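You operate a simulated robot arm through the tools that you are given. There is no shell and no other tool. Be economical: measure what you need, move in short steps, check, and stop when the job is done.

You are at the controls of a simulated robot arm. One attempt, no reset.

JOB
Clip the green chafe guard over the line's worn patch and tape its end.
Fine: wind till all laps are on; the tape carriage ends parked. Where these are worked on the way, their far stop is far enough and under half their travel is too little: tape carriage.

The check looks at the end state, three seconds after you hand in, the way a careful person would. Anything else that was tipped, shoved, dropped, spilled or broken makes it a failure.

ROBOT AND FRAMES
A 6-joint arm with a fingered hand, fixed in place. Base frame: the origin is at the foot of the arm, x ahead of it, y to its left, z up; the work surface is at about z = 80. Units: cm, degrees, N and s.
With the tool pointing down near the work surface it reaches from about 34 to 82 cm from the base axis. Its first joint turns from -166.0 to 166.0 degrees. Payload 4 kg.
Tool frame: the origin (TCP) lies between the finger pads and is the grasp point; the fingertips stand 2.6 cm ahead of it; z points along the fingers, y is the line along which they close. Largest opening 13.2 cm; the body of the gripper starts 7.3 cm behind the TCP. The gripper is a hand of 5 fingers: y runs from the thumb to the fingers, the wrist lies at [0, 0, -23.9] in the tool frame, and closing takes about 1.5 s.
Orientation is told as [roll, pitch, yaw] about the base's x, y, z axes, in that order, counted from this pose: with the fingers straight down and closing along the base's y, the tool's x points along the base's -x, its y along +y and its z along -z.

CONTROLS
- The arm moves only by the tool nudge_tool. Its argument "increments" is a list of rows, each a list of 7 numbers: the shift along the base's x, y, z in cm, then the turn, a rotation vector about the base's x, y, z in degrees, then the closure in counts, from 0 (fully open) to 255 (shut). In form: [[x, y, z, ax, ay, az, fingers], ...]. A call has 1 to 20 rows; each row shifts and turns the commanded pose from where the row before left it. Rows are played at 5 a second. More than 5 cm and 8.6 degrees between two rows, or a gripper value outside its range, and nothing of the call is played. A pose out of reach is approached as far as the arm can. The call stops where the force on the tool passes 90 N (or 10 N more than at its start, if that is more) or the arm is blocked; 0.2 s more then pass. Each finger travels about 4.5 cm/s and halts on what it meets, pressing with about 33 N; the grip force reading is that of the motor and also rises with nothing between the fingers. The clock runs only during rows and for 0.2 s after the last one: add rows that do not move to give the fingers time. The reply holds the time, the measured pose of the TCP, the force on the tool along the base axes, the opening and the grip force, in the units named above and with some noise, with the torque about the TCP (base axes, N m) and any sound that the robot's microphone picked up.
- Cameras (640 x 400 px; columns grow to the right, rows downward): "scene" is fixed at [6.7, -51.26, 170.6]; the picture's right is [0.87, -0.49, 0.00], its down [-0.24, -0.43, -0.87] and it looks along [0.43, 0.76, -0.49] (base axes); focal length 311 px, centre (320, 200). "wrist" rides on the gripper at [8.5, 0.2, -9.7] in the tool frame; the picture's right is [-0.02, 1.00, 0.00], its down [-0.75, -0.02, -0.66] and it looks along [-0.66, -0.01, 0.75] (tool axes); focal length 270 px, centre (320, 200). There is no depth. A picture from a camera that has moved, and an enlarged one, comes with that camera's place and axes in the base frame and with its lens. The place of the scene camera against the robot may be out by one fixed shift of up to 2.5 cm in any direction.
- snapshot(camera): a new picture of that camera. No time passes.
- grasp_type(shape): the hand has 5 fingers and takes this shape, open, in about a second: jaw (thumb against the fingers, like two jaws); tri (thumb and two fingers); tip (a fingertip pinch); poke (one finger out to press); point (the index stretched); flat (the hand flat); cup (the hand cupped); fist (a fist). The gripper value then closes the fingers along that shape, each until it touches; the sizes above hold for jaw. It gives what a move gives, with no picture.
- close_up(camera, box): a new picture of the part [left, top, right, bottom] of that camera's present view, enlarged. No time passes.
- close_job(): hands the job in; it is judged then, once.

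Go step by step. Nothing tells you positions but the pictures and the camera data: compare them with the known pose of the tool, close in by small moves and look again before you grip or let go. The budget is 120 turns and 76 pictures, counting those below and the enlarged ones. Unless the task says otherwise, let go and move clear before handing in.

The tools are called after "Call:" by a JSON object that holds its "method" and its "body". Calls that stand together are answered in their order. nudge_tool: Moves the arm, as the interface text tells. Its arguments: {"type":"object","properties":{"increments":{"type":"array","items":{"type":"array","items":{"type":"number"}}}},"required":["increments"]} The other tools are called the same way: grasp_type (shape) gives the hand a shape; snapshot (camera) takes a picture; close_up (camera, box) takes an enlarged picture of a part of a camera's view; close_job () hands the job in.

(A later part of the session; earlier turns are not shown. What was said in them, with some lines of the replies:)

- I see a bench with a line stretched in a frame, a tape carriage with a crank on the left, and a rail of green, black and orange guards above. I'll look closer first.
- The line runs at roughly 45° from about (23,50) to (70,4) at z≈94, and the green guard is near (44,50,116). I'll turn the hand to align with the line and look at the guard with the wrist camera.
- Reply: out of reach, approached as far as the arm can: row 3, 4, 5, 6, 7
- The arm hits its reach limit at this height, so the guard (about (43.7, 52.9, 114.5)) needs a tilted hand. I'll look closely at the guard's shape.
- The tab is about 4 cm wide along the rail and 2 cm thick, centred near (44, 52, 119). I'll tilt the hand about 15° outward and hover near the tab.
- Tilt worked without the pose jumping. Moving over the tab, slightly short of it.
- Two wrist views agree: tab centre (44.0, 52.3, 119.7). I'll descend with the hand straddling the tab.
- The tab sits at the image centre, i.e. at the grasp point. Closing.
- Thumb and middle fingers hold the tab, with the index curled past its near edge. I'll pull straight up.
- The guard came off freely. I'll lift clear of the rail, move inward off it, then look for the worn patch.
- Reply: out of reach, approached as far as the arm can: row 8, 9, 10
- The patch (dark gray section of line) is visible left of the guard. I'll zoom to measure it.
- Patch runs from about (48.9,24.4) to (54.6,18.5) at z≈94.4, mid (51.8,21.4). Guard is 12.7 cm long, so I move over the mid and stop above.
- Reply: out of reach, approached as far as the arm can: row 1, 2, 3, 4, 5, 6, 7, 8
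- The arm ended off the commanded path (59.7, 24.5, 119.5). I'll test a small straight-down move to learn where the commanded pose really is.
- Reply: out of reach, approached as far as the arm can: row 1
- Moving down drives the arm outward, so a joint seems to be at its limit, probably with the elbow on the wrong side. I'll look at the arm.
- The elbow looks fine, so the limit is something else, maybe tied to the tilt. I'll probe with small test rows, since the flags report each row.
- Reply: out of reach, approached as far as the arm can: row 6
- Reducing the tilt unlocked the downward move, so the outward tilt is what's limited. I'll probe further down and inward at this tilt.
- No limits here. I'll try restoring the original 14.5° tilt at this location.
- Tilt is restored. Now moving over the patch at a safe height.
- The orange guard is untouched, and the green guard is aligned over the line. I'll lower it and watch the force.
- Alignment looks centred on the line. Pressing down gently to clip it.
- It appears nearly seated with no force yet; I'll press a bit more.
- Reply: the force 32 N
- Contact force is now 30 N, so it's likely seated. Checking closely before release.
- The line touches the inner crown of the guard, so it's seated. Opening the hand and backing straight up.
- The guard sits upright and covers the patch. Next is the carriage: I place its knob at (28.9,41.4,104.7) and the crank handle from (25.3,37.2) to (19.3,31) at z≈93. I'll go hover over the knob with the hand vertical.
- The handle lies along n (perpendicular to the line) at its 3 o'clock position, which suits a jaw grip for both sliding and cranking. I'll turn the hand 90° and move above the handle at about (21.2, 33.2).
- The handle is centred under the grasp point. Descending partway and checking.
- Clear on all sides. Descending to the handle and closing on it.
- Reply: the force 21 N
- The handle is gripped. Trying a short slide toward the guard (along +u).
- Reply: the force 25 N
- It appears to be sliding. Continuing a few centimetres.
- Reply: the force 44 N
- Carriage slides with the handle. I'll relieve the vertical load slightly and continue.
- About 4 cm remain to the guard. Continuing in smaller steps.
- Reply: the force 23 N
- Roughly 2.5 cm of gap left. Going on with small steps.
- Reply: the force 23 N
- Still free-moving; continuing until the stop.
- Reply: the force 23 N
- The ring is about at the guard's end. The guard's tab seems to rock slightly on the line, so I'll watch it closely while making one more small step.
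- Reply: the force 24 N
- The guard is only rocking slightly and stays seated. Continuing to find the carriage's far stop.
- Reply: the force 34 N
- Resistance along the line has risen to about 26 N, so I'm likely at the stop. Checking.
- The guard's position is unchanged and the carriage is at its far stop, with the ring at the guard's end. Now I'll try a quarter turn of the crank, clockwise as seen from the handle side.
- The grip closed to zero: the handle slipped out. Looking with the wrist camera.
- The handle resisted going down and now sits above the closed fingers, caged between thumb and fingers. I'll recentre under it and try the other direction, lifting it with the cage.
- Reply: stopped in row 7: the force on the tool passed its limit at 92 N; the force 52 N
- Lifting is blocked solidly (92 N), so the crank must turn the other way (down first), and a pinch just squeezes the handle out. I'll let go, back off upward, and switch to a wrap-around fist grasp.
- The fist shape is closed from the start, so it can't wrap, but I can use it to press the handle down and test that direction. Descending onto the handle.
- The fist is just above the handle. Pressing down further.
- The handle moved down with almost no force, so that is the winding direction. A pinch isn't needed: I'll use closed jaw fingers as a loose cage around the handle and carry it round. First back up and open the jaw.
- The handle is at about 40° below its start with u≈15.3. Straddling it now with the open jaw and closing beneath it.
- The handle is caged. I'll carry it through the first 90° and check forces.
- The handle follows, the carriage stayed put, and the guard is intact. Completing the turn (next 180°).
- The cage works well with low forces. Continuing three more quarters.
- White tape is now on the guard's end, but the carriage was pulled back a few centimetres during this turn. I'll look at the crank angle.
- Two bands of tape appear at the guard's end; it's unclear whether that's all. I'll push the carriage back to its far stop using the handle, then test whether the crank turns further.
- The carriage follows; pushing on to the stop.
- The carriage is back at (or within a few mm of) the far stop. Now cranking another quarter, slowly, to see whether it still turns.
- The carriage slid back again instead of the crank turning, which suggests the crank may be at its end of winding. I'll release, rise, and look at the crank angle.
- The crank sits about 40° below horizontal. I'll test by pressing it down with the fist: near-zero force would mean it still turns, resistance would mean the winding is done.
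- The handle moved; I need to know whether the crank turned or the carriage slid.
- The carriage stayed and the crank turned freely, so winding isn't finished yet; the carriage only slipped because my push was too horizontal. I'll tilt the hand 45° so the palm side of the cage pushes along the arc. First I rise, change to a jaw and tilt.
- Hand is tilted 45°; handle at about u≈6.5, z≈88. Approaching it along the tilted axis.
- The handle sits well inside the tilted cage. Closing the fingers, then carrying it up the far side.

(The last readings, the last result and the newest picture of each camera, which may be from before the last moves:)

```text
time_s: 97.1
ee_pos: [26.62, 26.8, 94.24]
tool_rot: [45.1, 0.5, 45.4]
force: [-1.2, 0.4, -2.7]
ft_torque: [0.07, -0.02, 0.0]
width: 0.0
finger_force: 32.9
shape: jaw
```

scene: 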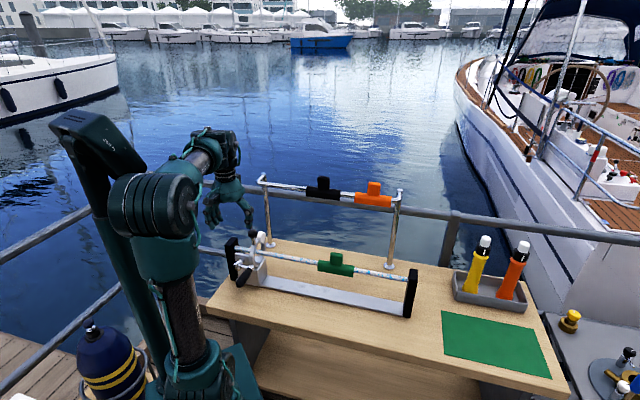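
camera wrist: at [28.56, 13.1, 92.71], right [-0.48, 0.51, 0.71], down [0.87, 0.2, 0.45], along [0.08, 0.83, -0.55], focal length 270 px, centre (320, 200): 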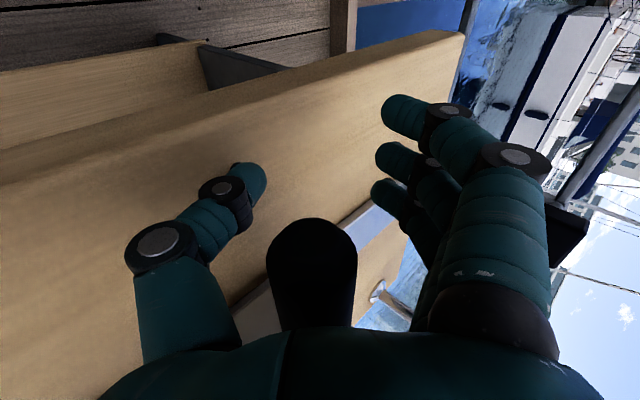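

Small forces, as expected when lifting the crank. Over the top and toward 3 o'clock next.

Call:
{"method": "nudge_tool", "body": {"increments": [[0.716, -0.716, 0.865, 0, 0, 0, 255], [0.85, -0.85, 0.573, 0, 0, 0, 255], [0.926, -0.926, 0.242, 0, 0, 0, 255], [0.938, -0.938, -0.105, 0, 0, 0, 255], [0.887, -0.887, -0.444, 0, 0, 0, 255], [0.776, -0.776, -0.754, 0, 0, 0, 255], [0.612, -0.612, -1.012, 0, 0, 0, 255], [0.405, -0.405, -1.202, 0, 0, 0, 255], [0.171, -0.171, -1.309, 0, 0, 0, 255], [0, 0, 0, 0, 0, 0, 255]]}}

```text
time_s: 98.7
ee_pos: [31.81, 21.76, 94.18]
tool_rot: [45.9, -0.7, 46.7]
force: [-17.4, 19.3, 36.7]
ft_torque: [-0.64, -1.51, 0.53]
width: 0.0
finger_force: 32.7
shape: jaw
stopped in row 8: the force on the tool passed its limit at 110 N (the readings are from after the stop); the commanded pose is now the measured one
```

The crank hit a hard stop (110 N along its tangent). I'll look at the tape.

Call:
{"method": "close_up", "body": {"camera": "scene", "box": [280, 215, 360, 285]}}

```text
5.71 times, centred on (320, 250) of scene
camera zoom: at [6.7, -51.26, 170.6], right [0.87, -0.49, 0.0], down [-0.24, -0.43, -0.87], along [0.43, 0.76, -0.49], focal length 1778 px, centre (320, -86)
```

zoom: 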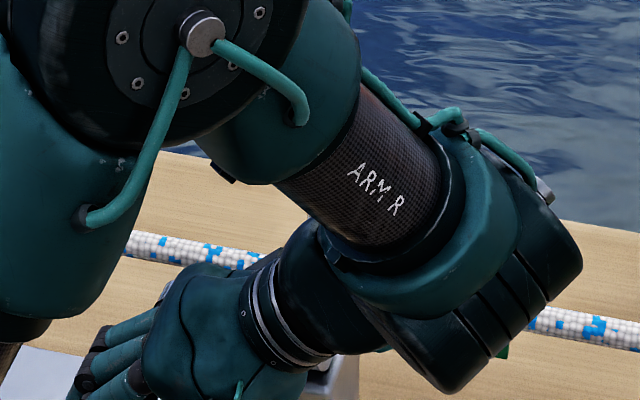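

I can't see the tape behind the arm, but the crank stopped hard in the winding direction. I'll back off slightly, open the cage and withdraw along the tilted axis.

Call:
{"method": "nudge_tool", "body": {"increments": [[-0.2, 0.2, 0.3, 0, 0, 0, 255], [0, 0, 0, 0, 0, 0, 200], [0, 0, 0, 0, 0, 0, 150], [0, 0, 0, 0, 0, 0, 130], [0, 0, 0, 0, 0, 0, 130], [0, 0, 0, 0, 0, 0, 130], [0.5, -0.5, 0.71, 0, 0, 0, 130], [0.5, -0.5, 0.71, 0, 0, 0, 130], [0.5, -0.5, 0.71, 0, 0, 0, 130], [0.5, -0.5, 0.71, 0, 0, 0, 130], [0.7, -0.7, 1, 0, 0, 0, 130], [0.7, -0.7, 1, 0, 0, 0, 130], [0.7, -0.7, 1, 0, 0, 0, 130], [0.7, -0.7, 1, 0, 0, 0, 130], [0, 0, 2, 0, 0, 0, 130], [0, 0, 3, 0, 0, 0, 130], [0, 0, 3, 0, 0, 0, 130], [0, 0, 3, 0, 0, 0, 130], [0, 0, 0, 0, 0, 0, 130]]}}

```text
time_s: 102.7
ee_pos: [34.69, 17.6, 107.03]
tool_rot: [45.4, -0.5, 46.2]
force: [0.2, -0.9, -0.2]
ft_torque: [-0.01, 0.04, 0.01]
width: 6.37
finger_force: 0.1
shape: jaw
out of reach, approached as far as the arm can: row 17, 18
```

Clear of the handle. Untilting the hand and rising.

Call:
{"method": "nudge_tool", "body": {"increments": [[0, 0, 0.5, -5.3, -5.3, 0, 130], [0, 0, 1, -5.3, -5.3, 0, 180], [0, 0, 1, -5.3, -5.3, 0, 220], [0, 0, 1.5, -5.3, -5.3, 0, 255], [0, 0, 1.5, -5.3, -5.3, 0, 255], [0, 0, 1.5, -5.3, -5.3, 0, 255], [0, 0, 1, 0, 0, 0, 255], [0, 0, 0, 0, 0, 0, 255]]}}

Call:
{"method": "snapshot", "body": {"camera": "wrist"}}

```text
time_s: 104.5
ee_pos: [34.78, 17.66, 115.31]
tool_rot: [0.7, 0.7, 46.2]
force: [0.6, -0.4, 0.1]
ft_torque: [0.02, 0.04, 0.02]
width: 0.0
finger_force: 32.8
shape: jaw
```

```text
1 pictures are left
camera wrist: at [28.82, 11.65, 125.13], right [-0.71, 0.71, 0.01], down [0.54, 0.53, 0.65], along [0.45, 0.47, -0.76], focal length 270 px, centre (320, 200)
```

wrist: 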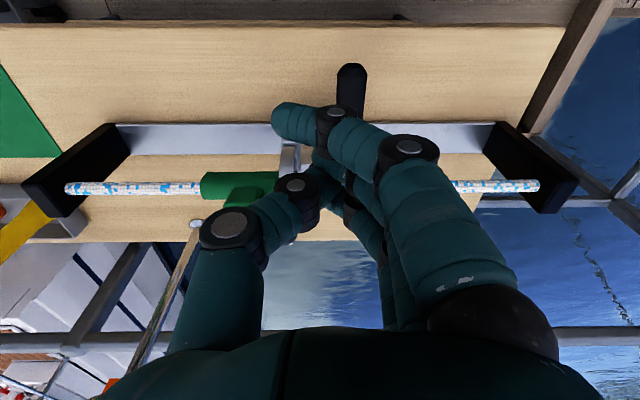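

This view shows the carriage back at the far stop (ring at the guard's end) and the crank only at upper left. The "stop" was just my cage jamming after the carriage slid forward, so winding goes on. I re-engage the handle at about u≈8.6, z≈97 with the tilted cage.

Call:
{"method": "nudge_tool", "body": {"increments": [[0.08, 0.08, -2, 5.3, 5.3, -0.2, 200], [0.08, 0.08, -2, 5.3, 5.3, -0.2, 150], [0.08, 0.08, -2, 5.3, 5.3, -0.2, 100], [0.08, 0.08, -2, 5.3, 5.3, -0.2, 100], [0.08, 0.08, -2, 5.3, 5.3, -0.2, 100], [0.08, 0.08, -2, 5.3, 5.3, -0.2, 100], [0.05, -0.05, -1.2, 0, 0, 0, 100], [0.05, -0.05, -1.2, 0, 0, 0, 100], [0, 0, 0, 0, 0, 0, 100]]}}

```text
time_s: 106.5
ee_pos: [35.22, 18.07, 100.86]
tool_rot: [45.6, 0.2, 45.2]
force: [0.5, -0.4, 0.0]
ft_torque: [-0.02, 0.0, 0.01]
width: 7.98
finger_force: 0.0
shape: jaw
```

In position; sliding in along the tilted axis and closing.

Call:
{"method": "nudge_tool", "body": {"increments": [[-0.5, 0.5, -0.7, 0, 0, 0, 100], [-0.5, 0.5, -0.7, 0, 0, 0, 100], [-0.5, 0.5, -0.7, 0, 0, 0, 100], [-0.5, 0.5, -0.7, 0, 0, 0, 100], [-0.5, 0.5, -0.7, 0, 0, 0, 100], [-0.5, 0.5, -0.7, 0, 0, 0, 100], [-0.5, 0.5, -0.7, 0, 0, 0, 100], [-0.5, 0.5, -0.7, 0, 0, 0, 100], [-0.4, 0.4, -0.6, 0, 0, 0, 100], [0, 0, 0, 0, 0, 0, 160], [0, 0, 0, 0, 0, 0, 210], [0, 0, 0, 0, 0, 0, 255], [0, 0, 0, 0, 0, 0, 255], [0, 0, 0, 0, 0, 0, 255], [0, 0, 0, 0, 0, 0, 255]]}}

```text
time_s: 109.7
ee_pos: [31.02, 22.4, 94.78]
tool_rot: [45.7, 0.1, 45.2]
force: [-0.1, 0.0, -0.9]
ft_torque: [0.01, 0.04, -0.04]
width: 0.0
finger_force: 30.4
shape: jaw
```

Closed around it. Carrying over the top to the right, then checking forces.

Call:
{"method": "nudge_tool", "body": {"increments": [[0.85, -0.85, 0.573, 0, 0, 0, 255], [0.926, -0.926, 0.242, 0, 0, 0, 255], [0.938, -0.938, -0.105, 0, 0, 0, 255], [0.887, -0.887, -0.444, 0, 0, 0, 255], [0.776, -0.776, -0.754, 0, 0, 0, 255], [0, 0, 0, 0, 0, 0, 255]]}}

```text
time_s: 111.1
ee_pos: [35.48, 17.84, 94.16]
tool_rot: [45.6, 0.1, 45.3]
force: [-1.3, 2.5, 2.9]
ft_torque: [-0.09, -0.09, 0.09]
width: 0.0
finger_force: 33.2
shape: jaw
```

A gentle 4 N tangential load: the handle is following. Continuing down the right side.

Call:
{"method": "nudge_tool", "body": {"increments": [[0.612, -0.612, -1.012, 0, 0, 0, 255], [0.405, -0.405, -1.202, 0, 0, 0, 255], [0.171, -0.171, -1.309, 0, 0, 0, 255], [-0.074, 0.074, -1.327, 0, 0, 0, 255], [-0.314, 0.314, -1.255, 0, 0, 0, 255], [-0.533, 0.533, -1.097, 0, 0, 0, 255], [0, 0, 0, 0, 0, 0, 255]]}}

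```text
time_s: 112.7
ee_pos: [35.65, 17.76, 87.03]
tool_rot: [45.7, 0.0, 45.1]
force: [-5.0, 7.1, 5.5]
ft_torque: [-0.34, -0.47, 0.33]
width: 0.03
finger_force: 33.2
shape: jaw
```

Load rose to about 10 N. One more step along the arc will show whether the crank is blocked or just lagging.

Call:
{"method": "nudge_tool", "body": {"increments": [[-0.3, 0.3, -0.43, 0, 0, 0, 255], [-0.3, 0.3, -0.43, 0, 0, 0, 255], [0, 0, 0, 0, 0, 0, 255]]}}

```text
time_s: 113.5
ee_pos: [35.02, 18.29, 86.15]
tool_rot: [45.6, 0.2, 45.2]
force: [0.0, 4.4, 3.9]
ft_torque: [-0.28, -0.09, 0.22]
width: 0.02
finger_force: 32.6
shape: jaw
```

Not blocked, just lagging. Continuing through the bottom.

Call:
{"method": "nudge_tool", "body": {"increments": [[-0.6, 0.6, -0.6, 0, 0, 0, 255], [-0.7, 0.7, -0.4, 0, 0, 0, 255], [-0.7, 0.7, -0.1, 0, 0, 0, 255], [0, 0, 0, 0, 0, 0, 255]]}}

```text
time_s: 114.5
ee_pos: [32.99, 20.46, 84.99]
tool_rot: [45.7, 0.2, 45.2]
force: [1.5, -2.5, -1.5]
ft_torque: [0.16, 0.11, -0.04]
width: 0.0
finger_force: 32.9
shape: jaw
```

Still low force. Carrying on up the left side.

Call:
{"method": "nudge_tool", "body": {"increments": [[-0.938, 0.938, 0.105, 0, 0, 0, 255], [-0.887, 0.887, 0.444, 0, 0, 0, 255], [-0.776, 0.776, 0.754, 0, 0, 0, 255], [-0.612, 0.612, 1.012, 0, 0, 0, 255], [-0.405, 0.405, 1.202, 0, 0, 0, 255], [-0.171, 0.171, 1.309, 0, 0, 0, 255], [0.074, -0.074, 1.327, 0, 0, 0, 255], [0.314, -0.314, 1.255, 0, 0, 0, 255], [0.533, -0.533, 1.097, 0, 0, 0, 255], [0, 0, 0, 0, 0, 0, 255]]}}

```text
time_s: 116.7
ee_pos: [30.01, 23.33, 93.52]
tool_rot: [45.7, -0.1, 45.2]
force: [-0.6, 3.4, -3.5]
ft_torque: [0.02, 0.04, 0.12]
width: 0.0
finger_force: 32.4
shape: jaw
```

Lifting the handle as expected. Now pushing along the top toward +u, which also reseats the carriage at the far stop.

Call:
{"method": "nudge_tool", "body": {"increments": [[0.5, -0.5, 0.8, 0, 0, 0, 255], [0.6, -0.6, 0.6, 0, 0, 0, 255], [0.7, -0.7, 0.4, 0, 0, 0, 255], [0.7, -0.7, 0.2, 0, 0, 0, 255], [0.7, -0.7, 0, 0, 0, 0, 255], [0.7, -0.7, 0, 0, 0, 0, 255], [0.7, -0.7, -0.1, 0, 0, 0, 255], [0.7, -0.7, -0.3, 0, 0, 0, 255], [0, 0, 0, 0, 0, 0, 255]]}}

```text
time_s: 118.7
ee_pos: [35.52, 17.99, 95.07]
tool_rot: [45.6, 0.0, 45.2]
force: [-3.1, -0.1, 0.3]
ft_torque: [0.06, -0.11, 0.07]
width: 0.0
finger_force: 32.1
shape: jaw
```

Continuing down the right side.

Call:
{"method": "nudge_tool", "body": {"increments": [[0.612, -0.612, -1.012, 0, 0, 0, 255], [0.405, -0.405, -1.202, 0, 0, 0, 255], [0.171, -0.171, -1.309, 0, 0, 0, 255], [-0.074, 0.074, -1.327, 0, 0, 0, 255], [-0.314, 0.314, -1.255, 0, 0, 0, 255], [-0.533, 0.533, -1.097, 0, 0, 0, 255], [0, 0, 0, 0, 0, 0, 255]]}}

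```text
time_s: 120.3
ee_pos: [35.85, 17.67, 87.98]
tool_rot: [45.6, 0.1, 45.2]
force: [-2.8, 3.9, 4.0]
ft_torque: [-0.17, -0.32, 0.19]
width: 0.0
finger_force: 32.7
shape: jaw
```

Still turning with light load. Through the bottom and up the left side again.

Call:
{"method": "nudge_tool", "body": {"increments": [[-0.3, 0.3, -0.9, 0, 0, 0, 255], [-0.4, 0.4, -0.9, 0, 0, 0, 255], [-0.5, 0.5, -0.7, 0, 0, 0, 255], [-0.7, 0.7, -0.4, 0, 0, 0, 255], [-0.8, 0.8, -0.1, 0, 0, 0, 255], [0, 0, 0, 0, 0, 0, 255]]}}

```text
time_s: 121.7
ee_pos: [32.93, 20.45, 84.9]
tool_rot: [45.7, 0.1, 45.2]
force: [3.4, 0.7, 1.4]
ft_torque: [-0.08, 0.07, 0.13]
width: 0.0
finger_force: 33.0
shape: jaw
```

Call:
{"method": "nudge_tool", "body": {"increments": [[-0.938, 0.938, 0.105, 0, 0, 0, 255], [-0.887, 0.887, 0.444, 0, 0, 0, 255], [-0.776, 0.776, 0.754, 0, 0, 0, 255], [-0.612, 0.612, 1.012, 0, 0, 0, 255], [-0.405, 0.405, 1.202, 0, 0, 0, 255], [-0.171, 0.171, 1.309, 0, 0, 0, 255], [0.074, -0.074, 1.327, 0, 0, 0, 255], [0.314, -0.314, 1.255, 0, 0, 0, 255], [0.533, -0.533, 1.097, 0, 0, 0, 255], [0, 0, 0, 0, 0, 0, 255]]}}

```text
time_s: 123.9
ee_pos: [30.26, 23.35, 93.56]
tool_rot: [45.7, 0.0, 45.1]
force: [-3.3, -0.3, -1.5]
ft_torque: [0.02, -0.03, 0.02]
width: 0.0
finger_force: 32.9
shape: jaw
```

Continuing over the top to the right.

Call:
{"method": "nudge_tool", "body": {"increments": [[0.5, -0.5, 0.8, 0, 0, 0, 255], [0.6, -0.6, 0.6, 0, 0, 0, 255], [0.7, -0.7, 0.4, 0, 0, 0, 255], [0.7, -0.7, 0.2, 0, 0, 0, 255], [0.7, -0.7, 0, 0, 0, 0, 255], [0.7, -0.7, 0, 0, 0, 0, 255], [0.7, -0.7, -0.1, 0, 0, 0, 255], [0.7, -0.7, -0.3, 0, 0, 0, 255], [0, 0, 0, 0, 0, 0, 255]]}}

Call:
{"method": "nudge_tool", "body": {"increments": [[0.612, -0.612, -1.012, 0, 0, 0, 255], [0.405, -0.405, -1.202, 0, 0, 0, 255], [0.171, -0.171, -1.309, 0, 0, 0, 255], [-0.074, 0.074, -1.327, 0, 0, 0, 255], [-0.314, 0.314, -1.255, 0, 0, 0, 255], [-0.533, 0.533, -1.097, 0, 0, 0, 255], [0, 0, 0, 0, 0, 0, 255]]}}

```text
time_s: 125.9
ee_pos: [35.62, 18.07, 94.91]
tool_rot: [45.6, 0.1, 45.2]
force: [-4.4, 0.3, 2.8]
ft_torque: [-0.02, -0.18, 0.06]
width: 0.0
finger_force: 32.5
shape: jaw
```

```text
time_s: 127.5
ee_pos: [35.72, 17.74, 87.81]
tool_rot: [45.6, 0.1, 45.2]
force: [-2.1, 4.0, 3.2]
ft_torque: [-0.2, -0.31, 0.15]
width: 0.01
finger_force: 33.1
shape: jaw
```

I can't tell from forces alone whether the crank turns fully or the carriage shuttles. I'll release and withdraw, then use the last picture on the tape.

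Call:
{"method": "nudge_tool", "body": {"increments": [[0, 0, 0.3, 0, 0, 0, 255], [0, 0, 0, 0, 0, 0, 200], [0, 0, 0, 0, 0, 0, 150], [0, 0, 0, 0, 0, 0, 130], [0, 0, 0, 0, 0, 0, 130], [0, 0, 0, 0, 0, 0, 130], [0.5, -0.5, 0.71, 0, 0, 0, 130], [0.5, -0.5, 0.71, 0, 0, 0, 130], [0.5, -0.5, 0.71, 0, 0, 0, 130], [0.5, -0.5, 0.71, 0, 0, 0, 130], [0.5, -0.5, 1, 0, 0, 0, 130], [0.5, -0.5, 1, 0, 0, 0, 130], [0.5, -0.5, 1, 0, 0, 0, 130], [0.5, -0.5, 1, 0, 0, 0, 130], [0, 0, 2, 0, 0, 0, 130], [0, 0, 2, 0, 0, 0, 130], [0, 0, 2, 0, 0, 0, 130], [0, 0, 0, 0, 0, 0, 130]]}}

Call:
{"method": "nudge_tool", "body": {"increments": [[-0.5, 0.5, 0.3, -5.3, -5.3, 0, 130], [-0.8, 0.8, 0.5, -5.3, -5.3, 0, 130], [-1, 1, 0.5, -5.3, -5.3, 0, 130], [-1, 1, 0.5, -5.3, -5.3, 0, 130], [-1, 1, 0.5, -5.3, -5.3, 0, 130], [-1, 1, 0.5, -5.3, -5.3, 0, 130], [-1.5, 1.5, 0.5, 0, 0, 0, 130], [-1.5, 1.5, 0.5, 0, 0, 0, 130], [-1.5, 1.5, 0.5, 0, 0, 0, 130], [-1.5, 1.5, 0.5, 0, 0, 0, 130], [-1.5, 1.5, 0, 0, 0, 0, 130], [0, 0, 0, 0, 0, 0, 130]]}}

```text
time_s: 131.3
ee_pos: [39.69, 13.81, 101.05]
tool_rot: [45.6, 0.0, 45.1]
force: [-0.6, -0.4, 0.4]
ft_torque: [0.01, 0.01, 0.02]
width: 6.37
finger_force: 0.0
shape: jaw
```

```text
time_s: 133.9
ee_pos: [26.99, 26.47, 105.74]
tool_rot: [0.7, 0.2, 45.1]
force: [-0.7, 0.2, 0.1]
ft_torque: [-0.04, -0.03, 0.02]
width: 6.37
finger_force: 0.0
shape: jaw
```

The hand is well to the left, out of the line of sight. Using the last picture on the crank, ring and tape.

Call:
{"method": "close_up", "body": {"camera": "scene", "box": [262, 220, 358, 284]}}

```text
6.25 times, centred on (310, 252) of scene
camera zoom: at [6.7, -51.26, 170.6], right [0.87, -0.49, 0.0], down [-0.24, -0.43, -0.87], along [0.43, 0.76, -0.49], focal length 1944 px, centre (382, -125)
```

zoom: 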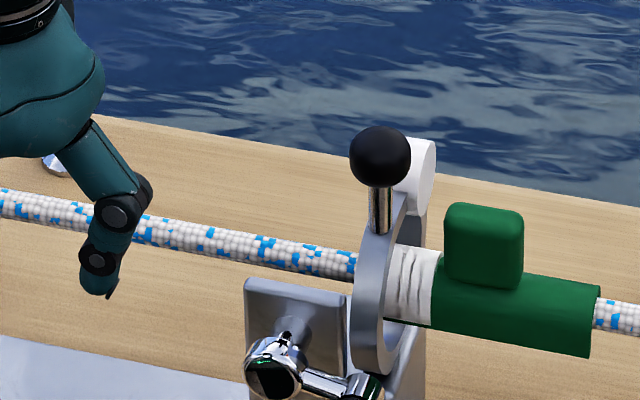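

Tape laps have clearly accumulated (four bands now), and the crank is back near 3 o'clock. I'll test with the fist whether it still turns down, or is at its end.

Call:
{"method": "nudge_tool", "body": {"increments": [[1.45, -1.43, 0, -0.1, -0.1, 0, 60], [1.45, -1.43, 0, 0, 0, 0, 0], [1.45, -1.43, 0, 0, 0, 0, 0], [1.45, -1.43, 0, 0, 0, 0, 0], [1.45, -1.43, 0, 0, 0, 0, 0], [1.45, -1.43, 0, 0, 0, 0, 0], [1.45, -1.43, 0, 0, 0, 0, 0], [1.45, -1.43, 0, 0, 0, 0, 0], [0, 0, 0, 0, 0, 0, 0]]}}

Call:
{"method": "grasp_type", "body": {"shape": "fist"}}

Call:
{"method": "nudge_tool", "body": {"increments": [[0, 0, -2, 0, 0, 0, 0], [0, 0, -2, 0, 0, 0, 0], [0, 0, -2, 0, 0, 0, 0], [0, 0, -2, 0, 0, 0, 0], [0, 0, -1.5, 0, 0, 0, 0], [0, 0, -1.2, 0, 0, 0, 0], [0, 0, -0.6, 0, 0, 0, 0], [0, 0, -0.6, 0, 0, 0, 0], [0, 0, 0, 0, 0, 0, 0]]}}

```text
time_s: 135.9
ee_pos: [38.54, 15.16, 105.74]
tool_rot: [0.5, 0.1, 45.1]
force: [0.0, 0.0, 0.4]
ft_torque: [0.03, -0.03, -0.04]
width: 13.17
finger_force: 0.0
shape: jaw
```

```text
time_s: 136.8
ee_pos: [38.58, 15.13, 105.67]
tool_rot: [0.6, 0.3, 45.1]
force: [-0.6, 0.2, -1.4]
ft_torque: [0.02, 0.01, -0.02]
width: 0.0
finger_force: 0.1
shape: fist
```

```text
time_s: 138.8
ee_pos: [38.39, 14.92, 93.86]
tool_rot: [0.5, 0.2, 45.2]
force: [0.4, -0.1, -0.5]
ft_torque: [0.01, 0.02, 0.0]
width: 0.03
finger_force: 0.2
shape: fist
```

Fist is just above the handle. Pressing down.

Call:
{"method": "nudge_tool", "body": {"increments": [[0, 0, -0.5, 0, 0, 0, 0], [0, 0, -0.5, 0, 0, 0, 0], [0, 0, -0.5, 0, 0, 0, 0], [0, 0, -0.4, 0, 0, 0, 0], [0, 0, 0, 0, 0, 0, 0]]}}

Call:
{"method": "nudge_tool", "body": {"increments": [[0, 0, -0.4, 0, 0, 0, 0], [0, 0, -0.4, 0, 0, 0, 0], [0, 0, -0.4, 0, 0, 0, 0], [0, 0, 0, 0, 0, 0, 0]]}}

```text
time_s: 140.0
ee_pos: [38.51, 15.02, 92.01]
tool_rot: [0.6, 0.3, 45.1]
force: [-1.0, -0.3, 1.0]
ft_torque: [0.0, -0.02, 0.0]
width: 0.0
finger_force: 0.1
shape: fist
```

```text
time_s: 141.0
ee_pos: [38.53, 14.87, 90.77]
tool_rot: [0.6, 0.2, 45.1]
force: [0.1, 0.5, 0.5]
ft_torque: [-0.02, -0.03, 0.0]
width: 0.0
finger_force: 0.1
shape: fist
```

Call:
{"method": "nudge_tool", "body": {"increments": [[0, 0, -0.4, 0, 0, 0, 0], [0, 0, -0.4, 0, 0, 0, 0], [-0.1, 0.1, -0.4, 0, 0, 0, 0], [-0.1, 0.1, -0.4, 0, 0, 0, 0], [-0.2, 0.2, -0.4, 0, 0, 0, 0], [-0.2, 0.2, -0.4, 0, 0, 0, 0], [0, 0, 0, 0, 0, 0, 0]]}}

```text
time_s: 142.6
ee_pos: [37.9, 15.78, 88.27]
tool_rot: [0.7, 0.1, 45.1]
force: [-0.8, -0.5, 5.5]
ft_torque: [0.12, 0.06, 0.03]
width: 0.01
finger_force: 0.1
shape: fist
```

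Call:
{"method": "nudge_tool", "body": {"increments": [[-0.1, 0.1, -0.4, 0, 0, 0, 0], [-0.1, 0.1, -0.4, 0, 0, 0, 0], [0, 0, 0, 0, 0, 0, 0]]}}

```text
time_s: 143.4
ee_pos: [37.73, 15.91, 87.53]
tool_rot: [0.6, 0.2, 45.1]
force: [2.7, -0.3, 1.6]
ft_torque: [0.06, 0.07, -0.02]
width: 0.01
finger_force: 0.0
shape: fist
```

It still turned freely (to about the bottom), so I'll keep winding. Re-engaging with the tilted cage as before.

Call:
{"method": "nudge_tool", "body": {"increments": [[0.2, -0.2, 2.5, 0, 0, 0, 0], [0, 0, 4, 0, 0, 0, 0], [0, 0, 4, 0, 0, 0, 0], [0, 0, 4, 0, 0, 0, 0], [0, 0, 0, 0, 0, 0, 0]]}}

Call:
{"method": "grasp_type", "body": {"shape": "jaw"}}

Call:
{"method": "nudge_tool", "body": {"increments": [[0, 0, 0, 5.3, 5.3, 0, 60], [0, 0, 0, 5.3, 5.3, 0, 110], [0, 0, 0, 5.3, 5.3, 0, 150], [0, 0, 0, 5.3, 5.3, 0, 150], [0, 0, 0, 5.3, 5.3, 0, 150], [0, 0, 0, 5.3, 5.3, 0, 150], [0, 0, 0, 0, 0, 0, 150], [0, 0, 0, 0, 0, 0, 150]]}}

```text
time_s: 144.6
ee_pos: [37.97, 15.84, 102.12]
tool_rot: [0.6, 0.3, 45.1]
force: [1.1, -0.1, 0.0]
ft_torque: [0.01, -0.01, 0.04]
width: 0.0
finger_force: 0.1
shape: fist
```

```text
time_s: 145.5
ee_pos: [37.95, 15.8, 102.03]
tool_rot: [0.5, 0.3, 45.2]
force: [0.6, 1.5, -0.1]
ft_torque: [-0.01, 0.01, 0.01]
width: 13.16
finger_force: 0.1
shape: jaw
```

```text
time_s: 147.3
ee_pos: [37.9, 15.78, 102.01]
tool_rot: [45.5, 0.1, 45.2]
force: [-0.5, -0.1, 0.3]
ft_torque: [0.0, -0.01, -0.01]
width: 5.51
finger_force: 0.1
shape: jaw
```

Call:
{"method": "nudge_tool", "body": {"increments": [[0, 0, -2.5, 0, 0, 0, 150], [0, 0, -2.5, 0, 0, 0, 150], [0, 0, -2.5, 0, 0, 0, 150], [0, 0, -2.8, 0, 0, 0, 150], [-0.5, 0.5, -0.7, 0, 0, 0, 150], [-0.5, 0.5, -0.7, 0, 0, 0, 150], [-0.5, 0.5, -0.7, 0, 0, 0, 150], [-0.5, 0.5, -0.7, 0, 0, 0, 150], [0, 0, 0, 0, 0, 0, 150]]}}

Call:
{"method": "nudge_tool", "body": {"increments": [[-0.5, 0.5, -0.7, 0, 0, 0, 150], [-0.5, 0.5, -0.7, 0, 0, 0, 150], [-0.5, 0.5, -0.7, 0, 0, 0, 150], [-0.5, 0.5, -0.7, 0, 0, 0, 150], [-0.4, 0.4, -0.5, 0, 0, 0, 150], [0, 0, 0, 0, 0, 0, 150], [0, 0, 0, 0, 0, 0, 210], [0, 0, 0, 0, 0, 0, 255], [0, 0, 0, 0, 0, 0, 255], [0, 0, 0, 0, 0, 0, 255], [0, 0, 0, 0, 0, 0, 255]]}}

```text
time_s: 149.3
ee_pos: [35.79, 17.84, 88.84]
tool_rot: [45.5, 0.2, 45.2]
force: [0.1, -0.6, -0.5]
ft_torque: [0.0, -0.02, -0.01]
width: 5.5
finger_force: 0.0
shape: jaw
```

```text
time_s: 151.7
ee_pos: [33.57, 20.08, 85.55]
tool_rot: [45.5, 0.1, 45.3]
force: [-1.2, 0.4, -0.1]
ft_torque: [0.03, 0.0, -0.01]
width: 0.0
finger_force: 33.2
shape: jaw
```

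Engaged with no disturbance. Winding on: left side, then the top.

Call:
{"method": "nudge_tool", "body": {"increments": [[-0.938, 0.938, 0.105, 0, 0, 0, 255], [-0.887, 0.887, 0.444, 0, 0, 0, 255], [-0.776, 0.776, 0.754, 0, 0, 0, 255], [-0.612, 0.612, 1.012, 0, 0, 0, 255], [-0.405, 0.405, 1.202, 0, 0, 0, 255], [-0.171, 0.171, 1.309, 0, 0, 0, 255], [0.074, -0.074, 1.327, 0, 0, 0, 255], [0.314, -0.314, 1.255, 0, 0, 0, 255], [0.533, -0.533, 1.097, 0, 0, 0, 255], [0, 0, 0, 0, 0, 0, 255]]}}

Call:
{"method": "nudge_tool", "body": {"increments": [[0.5, -0.5, 0.7, 0, 0, 0, 255], [0.6, -0.6, 0.5, 0, 0, 0, 255], [0.7, -0.7, 0.3, 0, 0, 0, 255], [0.7, -0.7, 0.1, 0, 0, 0, 255], [0.7, -0.7, 0, 0, 0, 0, 255], [0.7, -0.7, 0, 0, 0, 0, 255], [0.7, -0.7, -0.1, 0, 0, 0, 255], [0.6, -0.6, -0.3, 0, 0, 0, 255], [0, 0, 0, 0, 0, 0, 255]]}}

```text
time_s: 153.9
ee_pos: [30.65, 23.05, 94.14]
tool_rot: [45.5, 0.2, 45.3]
force: [-2.9, 0.9, -2.0]
ft_torque: [-0.03, -0.02, 0.04]
width: 0.0
finger_force: 33.5
shape: jaw
```

```text
time_s: 155.9
ee_pos: [35.82, 17.73, 95.27]
tool_rot: [45.5, 0.2, 45.2]
force: [-3.3, 4.2, 0.3]
ft_torque: [-0.1, -0.05, 0.15]
width: 0.0
finger_force: 33.0
shape: jaw
```

Call:
{"method": "nudge_tool", "body": {"increments": [[0.55, -0.55, -1.05, 0, 0, 0, 255], [0.35, -0.35, -1.25, 0, 0, 0, 255], [0.15, -0.15, -1.35, 0, 0, 0, 255], [-0.074, 0.074, -1.327, 0, 0, 0, 255], [-0.314, 0.314, -1.255, 0, 0, 0, 255], [-0.533, 0.533, -1.097, 0, 0, 0, 255], [0, 0, 0, 0, 0, 0, 255]]}}

Call:
{"method": "nudge_tool", "body": {"increments": [[-0.3, 0.3, -0.9, 0, 0, 0, 255], [-0.4, 0.4, -0.9, 0, 0, 0, 255], [-0.5, 0.5, -0.7, 0, 0, 0, 255], [-0.7, 0.7, -0.4, 0, 0, 0, 255], [-0.8, 0.8, -0.1, 0, 0, 0, 255], [0, 0, 0, 0, 0, 0, 255]]}}

```text
time_s: 157.5
ee_pos: [35.96, 17.6, 88.07]
tool_rot: [45.5, 0.2, 45.2]
force: [-5.2, 3.9, 4.0]
ft_torque: [-0.15, -0.37, 0.21]
width: 0.01
finger_force: 32.8
shape: jaw
```

```text
time_s: 158.9
ee_pos: [33.2, 20.26, 84.96]
tool_rot: [45.5, 0.1, 45.2]
force: [0.7, -0.7, 1.7]
ft_torque: [-0.01, 0.01, 0.01]
width: 0.0
finger_force: 33.5
shape: jaw
```

No hard stop; about five turns are on. I'll add one more full lap for certainty.

Call:
{"method": "nudge_tool", "body": {"increments": [[-0.938, 0.938, 0.105, 0, 0, 0, 255], [-0.887, 0.887, 0.444, 0, 0, 0, 255], [-0.776, 0.776, 0.754, 0, 0, 0, 255], [-0.612, 0.612, 1.012, 0, 0, 0, 255], [-0.405, 0.405, 1.202, 0, 0, 0, 255], [-0.171, 0.171, 1.309, 0, 0, 0, 255], [0.074, -0.074, 1.327, 0, 0, 0, 255], [0.314, -0.314, 1.255, 0, 0, 0, 255], [0.533, -0.533, 1.097, 0, 0, 0, 255], [0, 0, 0, 0, 0, 0, 255]]}}

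Call:
{"method": "nudge_tool", "body": {"increments": [[0.5, -0.5, 0.8, 0, 0, 0, 255], [0.6, -0.6, 0.6, 0, 0, 0, 255], [0.7, -0.7, 0.4, 0, 0, 0, 255], [0.7, -0.7, 0.2, 0, 0, 0, 255], [0.7, -0.7, 0, 0, 0, 0, 255], [0.7, -0.7, 0, 0, 0, 0, 255], [0.7, -0.7, -0.1, 0, 0, 0, 255], [0.7, -0.7, -0.3, 0, 0, 0, 255], [0, 0, 0, 0, 0, 0, 255]]}}

Call:
{"method": "nudge_tool", "body": {"increments": [[0.55, -0.55, -1.05, 0, 0, 0, 255], [0.35, -0.35, -1.25, 0, 0, 0, 255], [0.15, -0.15, -1.35, 0, 0, 0, 255], [-0.074, 0.074, -1.327, 0, 0, 0, 255], [-0.314, 0.314, -1.255, 0, 0, 0, 255], [-0.533, 0.533, -1.097, 0, 0, 0, 255], [0, 0, 0, 0, 0, 0, 255]]}}

```text
time_s: 161.1
ee_pos: [30.28, 23.31, 93.51]
tool_rot: [45.6, -0.1, 45.2]
force: [-1.6, 2.4, -2.0]
ft_torque: [0.01, -0.04, 0.15]
width: 0.02
finger_force: 32.6
shape: jaw
```

```text
time_s: 163.1
ee_pos: [35.83, 17.9, 95.1]
tool_rot: [45.4, 0.1, 45.2]
force: [-1.2, 4.1, 1.4]
ft_torque: [-0.09, -0.06, 0.13]
width: 0.0
finger_force: 33.0
shape: jaw
```

```text
time_s: 164.7
ee_pos: [35.89, 17.78, 87.77]
tool_rot: [45.5, 0.1, 45.3]
force: [-2.1, 3.2, 4.0]
ft_torque: [-0.16, -0.23, 0.09]
width: 0.02
finger_force: 33.2
shape: jaw
```

About six turns are on. Now parking: I release the handle, back off, and will push the carriage back by its top knob so the crank isn't unwound.

Call:
{"method": "nudge_tool", "body": {"increments": [[0, 0, 0.3, 0, 0, 0, 255], [0, 0, 0, 0, 0, 0, 200], [0, 0, 0, 0, 0, 0, 150], [0, 0, 0, 0, 0, 0, 130], [0, 0, 0, 0, 0, 0, 130], [0, 0, 0, 0, 0, 0, 130], [0.5, -0.5, 0.71, 0, 0, 0, 130], [0.5, -0.5, 0.71, 0, 0, 0, 130], [0.5, -0.5, 0.71, 0, 0, 0, 130], [0.5, -0.5, 0.71, 0, 0, 0, 130], [0.5, -0.5, 1, 0, 0, 0, 130], [0.5, -0.5, 1, 0, 0, 0, 130], [0.5, -0.5, 1, 0, 0, 0, 130], [0.5, -0.5, 1, 0, 0, 0, 130], [0, 0, 2, 0, 0, 0, 130], [0, 0, 2, 0, 0, 0, 130], [0, 0, 2, 0, 0, 0, 130], [0, 0, 0, 0, 0, 0, 130]]}}

Call:
{"method": "nudge_tool", "body": {"increments": [[0, 0, 1.5, -5.3, -5.3, 0, 180], [0, 0, 1.5, -5.3, -5.3, 0, 220], [0, 0, 2, -5.3, -5.3, 0, 255], [0, 0, 2, -5.3, -5.3, 0, 255], [0, 0, 2, -5.3, -5.3, 0, 255], [0, 0, 2, -5.3, -5.3, 0, 255], [0, 0, 1, 0, 0, 0, 255], [0, 0, 1, 0, 0, 0, 255], [0, 0, 0, 0, 0, 0, 255]]}}

```text
time_s: 168.5
ee_pos: [39.85, 13.82, 100.98]
tool_rot: [45.5, -0.1, 45.2]
force: [-0.6, 0.2, -0.8]
ft_torque: [0.0, 0.01, 0.0]
width: 6.39
finger_force: 0.0
shape: jaw
```

```text
time_s: 170.5
ee_pos: [39.75, 13.86, 113.99]
tool_rot: [0.4, 0.2, 45.1]
force: [-0.4, -0.5, 0.1]
ft_torque: [-0.03, -0.01, 0.01]
width: 0.0
finger_force: 33.4
shape: jaw
```

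Moving to the guard side of the knob at height, then lowering.

Call:
{"method": "nudge_tool", "body": {"increments": [[2.27, 0.81, 0, 0, 0, 0, 255], [2.27, 0.81, 0, 0, 0, 0, 255], [2.27, 0.81, 0, 0, 0, 0, 255], [2.27, 0.81, 0, 0, 0, 0, 255], [2.27, 0.81, 0, 0, 0, 0, 255], [0, 0, 0, 0, 0, 0, 255], [0, 0, -2, 0, 0, 0, 255], [0, 0, -2, 0, 0, 0, 255], [0, 0, -2, 0, 0, 0, 255], [0, 0, -1.5, 0, 0, 0, 255], [0, 0, -0.7, 0, 0, 0, 255], [0, 0, 0, 0, 0, 0, 255]]}}

```text
time_s: 173.1
ee_pos: [51.19, 17.83, 105.57]
tool_rot: [0.5, 0.2, 45.1]
force: [0.4, 0.4, 0.2]
ft_torque: [0.0, 0.0, -0.02]
width: 0.0
finger_force: 33.3
shape: jaw
```

No contact with anything. Pushing toward the park end in small steps.

Call:
{"method": "nudge_tool", "body": {"increments": [[-0.5, 0.5, 0, 0, 0, 0, 255], [-0.5, 0.5, 0, 0, 0, 0, 255], [-0.5, 0.5, 0, 0, 0, 0, 255], [-0.5, 0.5, 0, 0, 0, 0, 255], [-0.5, 0.5, 0, 0, 0, 0, 255], [-0.5, 0.5, 0, 0, 0, 0, 255], [-0.5, 0.5, 0, 0, 0, 0, 255], [-0.5, 0.5, 0, 0, 0, 0, 255], [-0.5, 0.5, 0, 0, 0, 0, 255], [-0.5, 0.5, 0, 0, 0, 0, 255], [0, 0, 0, 0, 0, 0, 255]]}}

```text
time_s: 175.5
ee_pos: [46.05, 22.77, 105.59]
tool_rot: [0.6, 0.3, 45.1]
force: [6.3, -4.5, 2.1]
ft_torque: [0.05, 0.06, -0.13]
width: 0.02
finger_force: 32.9
shape: jaw
```

The knob is being pushed with about 8 N, matching carriage friction. Continuing along the line.

Call:
{"method": "nudge_tool", "body": {"increments": [[-0.6, 0.6, 0, 0, 0, 0, 255], [-0.6, 0.6, 0, 0, 0, 0, 255], [-0.6, 0.6, 0, 0, 0, 0, 255], [-0.6, 0.6, 0, 0, 0, 0, 255], [-0.6, 0.6, 0, 0, 0, 0, 255], [-0.6, 0.6, 0, 0, 0, 0, 255], [-0.6, 0.6, 0, 0, 0, 0, 255], [-0.6, 0.6, 0, 0, 0, 0, 255], [-0.6, 0.6, 0, 0, 0, 0, 255], [-0.6, 0.6, 0, 0, 0, 0, 255], [0, 0, 0, 0, 0, 0, 255]]}}

Call:
{"method": "nudge_tool", "body": {"increments": [[-0.6, 0.6, 0, 0, 0, 0, 255], [-0.6, 0.6, 0, 0, 0, 0, 255], [-0.6, 0.6, 0, 0, 0, 0, 255], [-0.6, 0.6, 0, 0, 0, 0, 255], [-0.6, 0.6, 0, 0, 0, 0, 255], [-0.6, 0.6, 0, 0, 0, 0, 255], [-0.6, 0.6, 0, 0, 0, 0, 255], [-0.6, 0.6, 0, 0, 0, 0, 255], [0, 0, 0, 0, 0, 0, 255]]}}

```text
time_s: 177.9
ee_pos: [40.17, 28.77, 105.72]
tool_rot: [0.6, 0.2, 45.2]
force: [3.2, -3.5, 2.7]
ft_torque: [0.05, -0.01, -0.02]
width: 0.0
finger_force: 32.9
shape: jaw
```

```text
time_s: 179.9
ee_pos: [35.4, 33.59, 105.51]
tool_rot: [0.5, 0.2, 45.1]
force: [5.7, -2.5, 4.5]
ft_torque: [0.12, 0.03, -0.11]
width: 0.0
finger_force: 32.7
shape: jaw
```

Still sliding. Approaching the park end with smaller steps.

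Call:
{"method": "nudge_tool", "body": {"increments": [[-0.5, 0.5, 0, 0, 0, 0, 255], [-0.5, 0.5, 0, 0, 0, 0, 255], [-0.5, 0.5, 0, 0, 0, 0, 255], [-0.5, 0.5, 0, 0, 0, 0, 255], [-0.5, 0.5, 0, 0, 0, 0, 255], [-0.5, 0.5, 0, 0, 0, 0, 255], [0, 0, 0, 0, 0, 0, 255]]}}

Call:
{"method": "nudge_tool", "body": {"increments": [[-0.3, 0.3, 0, 0, 0, 0, 255], [-0.3, 0.3, 0, 0, 0, 0, 255], [-0.3, 0.3, 0, 0, 0, 0, 255], [-0.3, 0.3, 0, 0, 0, 0, 255], [0, 0, 0, 0, 0, 0, 255]]}}

```text
time_s: 181.5
ee_pos: [32.28, 36.68, 105.72]
tool_rot: [0.6, 0.2, 45.1]
force: [1.2, -3.6, 0.5]
ft_torque: [0.03, -0.01, 0.02]
width: 0.0
finger_force: 33.0
shape: jaw
```

```text
time_s: 182.7
ee_pos: [31.27, 37.79, 105.74]
tool_rot: [0.5, 0.2, 45.0]
force: [8.6, -8.0, 1.8]
ft_torque: [0.05, 0.04, -0.16]
width: 0.0
finger_force: 33.1
shape: jaw
```

Force is rising to about 12 N, possibly the park stop. Pushing a little more to confirm.

Call:
{"method": "nudge_tool", "body": {"increments": [[-0.2, 0.2, 0, 0, 0, 0, 255], [-0.2, 0.2, 0, 0, 0, 0, 255], [-0.2, 0.2, 0, 0, 0, 0, 255], [0, 0, 0, 0, 0, 0, 255]]}}

```text
time_s: 183.7
ee_pos: [30.55, 38.46, 105.82]
tool_rot: [0.6, 0.3, 45.1]
force: [20.3, -22.1, 7.3]
ft_torque: [0.19, 0.14, -0.35]
width: 0.0
finger_force: 32.5
shape: jaw
```

Call:
{"method": "nudge_tool", "body": {"increments": [[-0.2, 0.2, 0, 0, 0, 0, 255], [-0.15, 0.15, 0, 0, 0, 0, 255], [0, 0, 0, 0, 0, 0, 255]]}}

```text
time_s: 184.5
ee_pos: [30.28, 38.71, 105.7]
tool_rot: [0.5, 0.1, 45.1]
force: [19.9, -22.4, 13.4]
ft_torque: [0.32, 0.12, -0.31]
width: 0.0
finger_force: 32.7
shape: jaw
```

Firm stop at the predicted park location (u≈-6), so the carriage is parked. Backing off and moving clear.

Call:
{"method": "nudge_tool", "body": {"increments": [[0.5, -0.5, 0, 0, 0, 0, 255], [0.7, -0.7, 0.3, 0, 0, 0, 255], [0.7, -0.7, 0.5, 0, 0, 0, 255], [0.7, -0.7, 1, 0, 0, 0, 255], [0, 0, 3, 0, 0, 0, 255], [0, 0, 3, 0, 0, 0, 255], [0, 0, 3, 0, 0, 0, 255], [0, 0, 3, 0, 0, 0, 255], [0, 0, 0, 0, 0, 0, 255]]}}

```text
time_s: 186.5
ee_pos: [32.72, 36.13, 119.61]
tool_rot: [0.5, 0.2, 45.1]
force: [0.0, -0.5, 0.6]
ft_torque: [0.02, 0.01, 0.0]
width: 0.0
finger_force: 32.6
shape: jaw
```

The hand is clear, the guard is on and taped, and the carriage is at its park stop, so I'm handing in.

Call:
{"method": "close_job", "body": {}}

```text
The job is handed in.
```

The green guard is clipped over the worn patch and its end is taped. The carriage is pushed back to its park stop. Two of these I could not confirm by picture:

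- **Laps:** I wound about six turns and never felt an end stop, so I can't be sure every lap is on. The last picture, after about four turns, showed four bands of tape.
- **Parking:** I judged it by a firm 30 N stop at the expected position.
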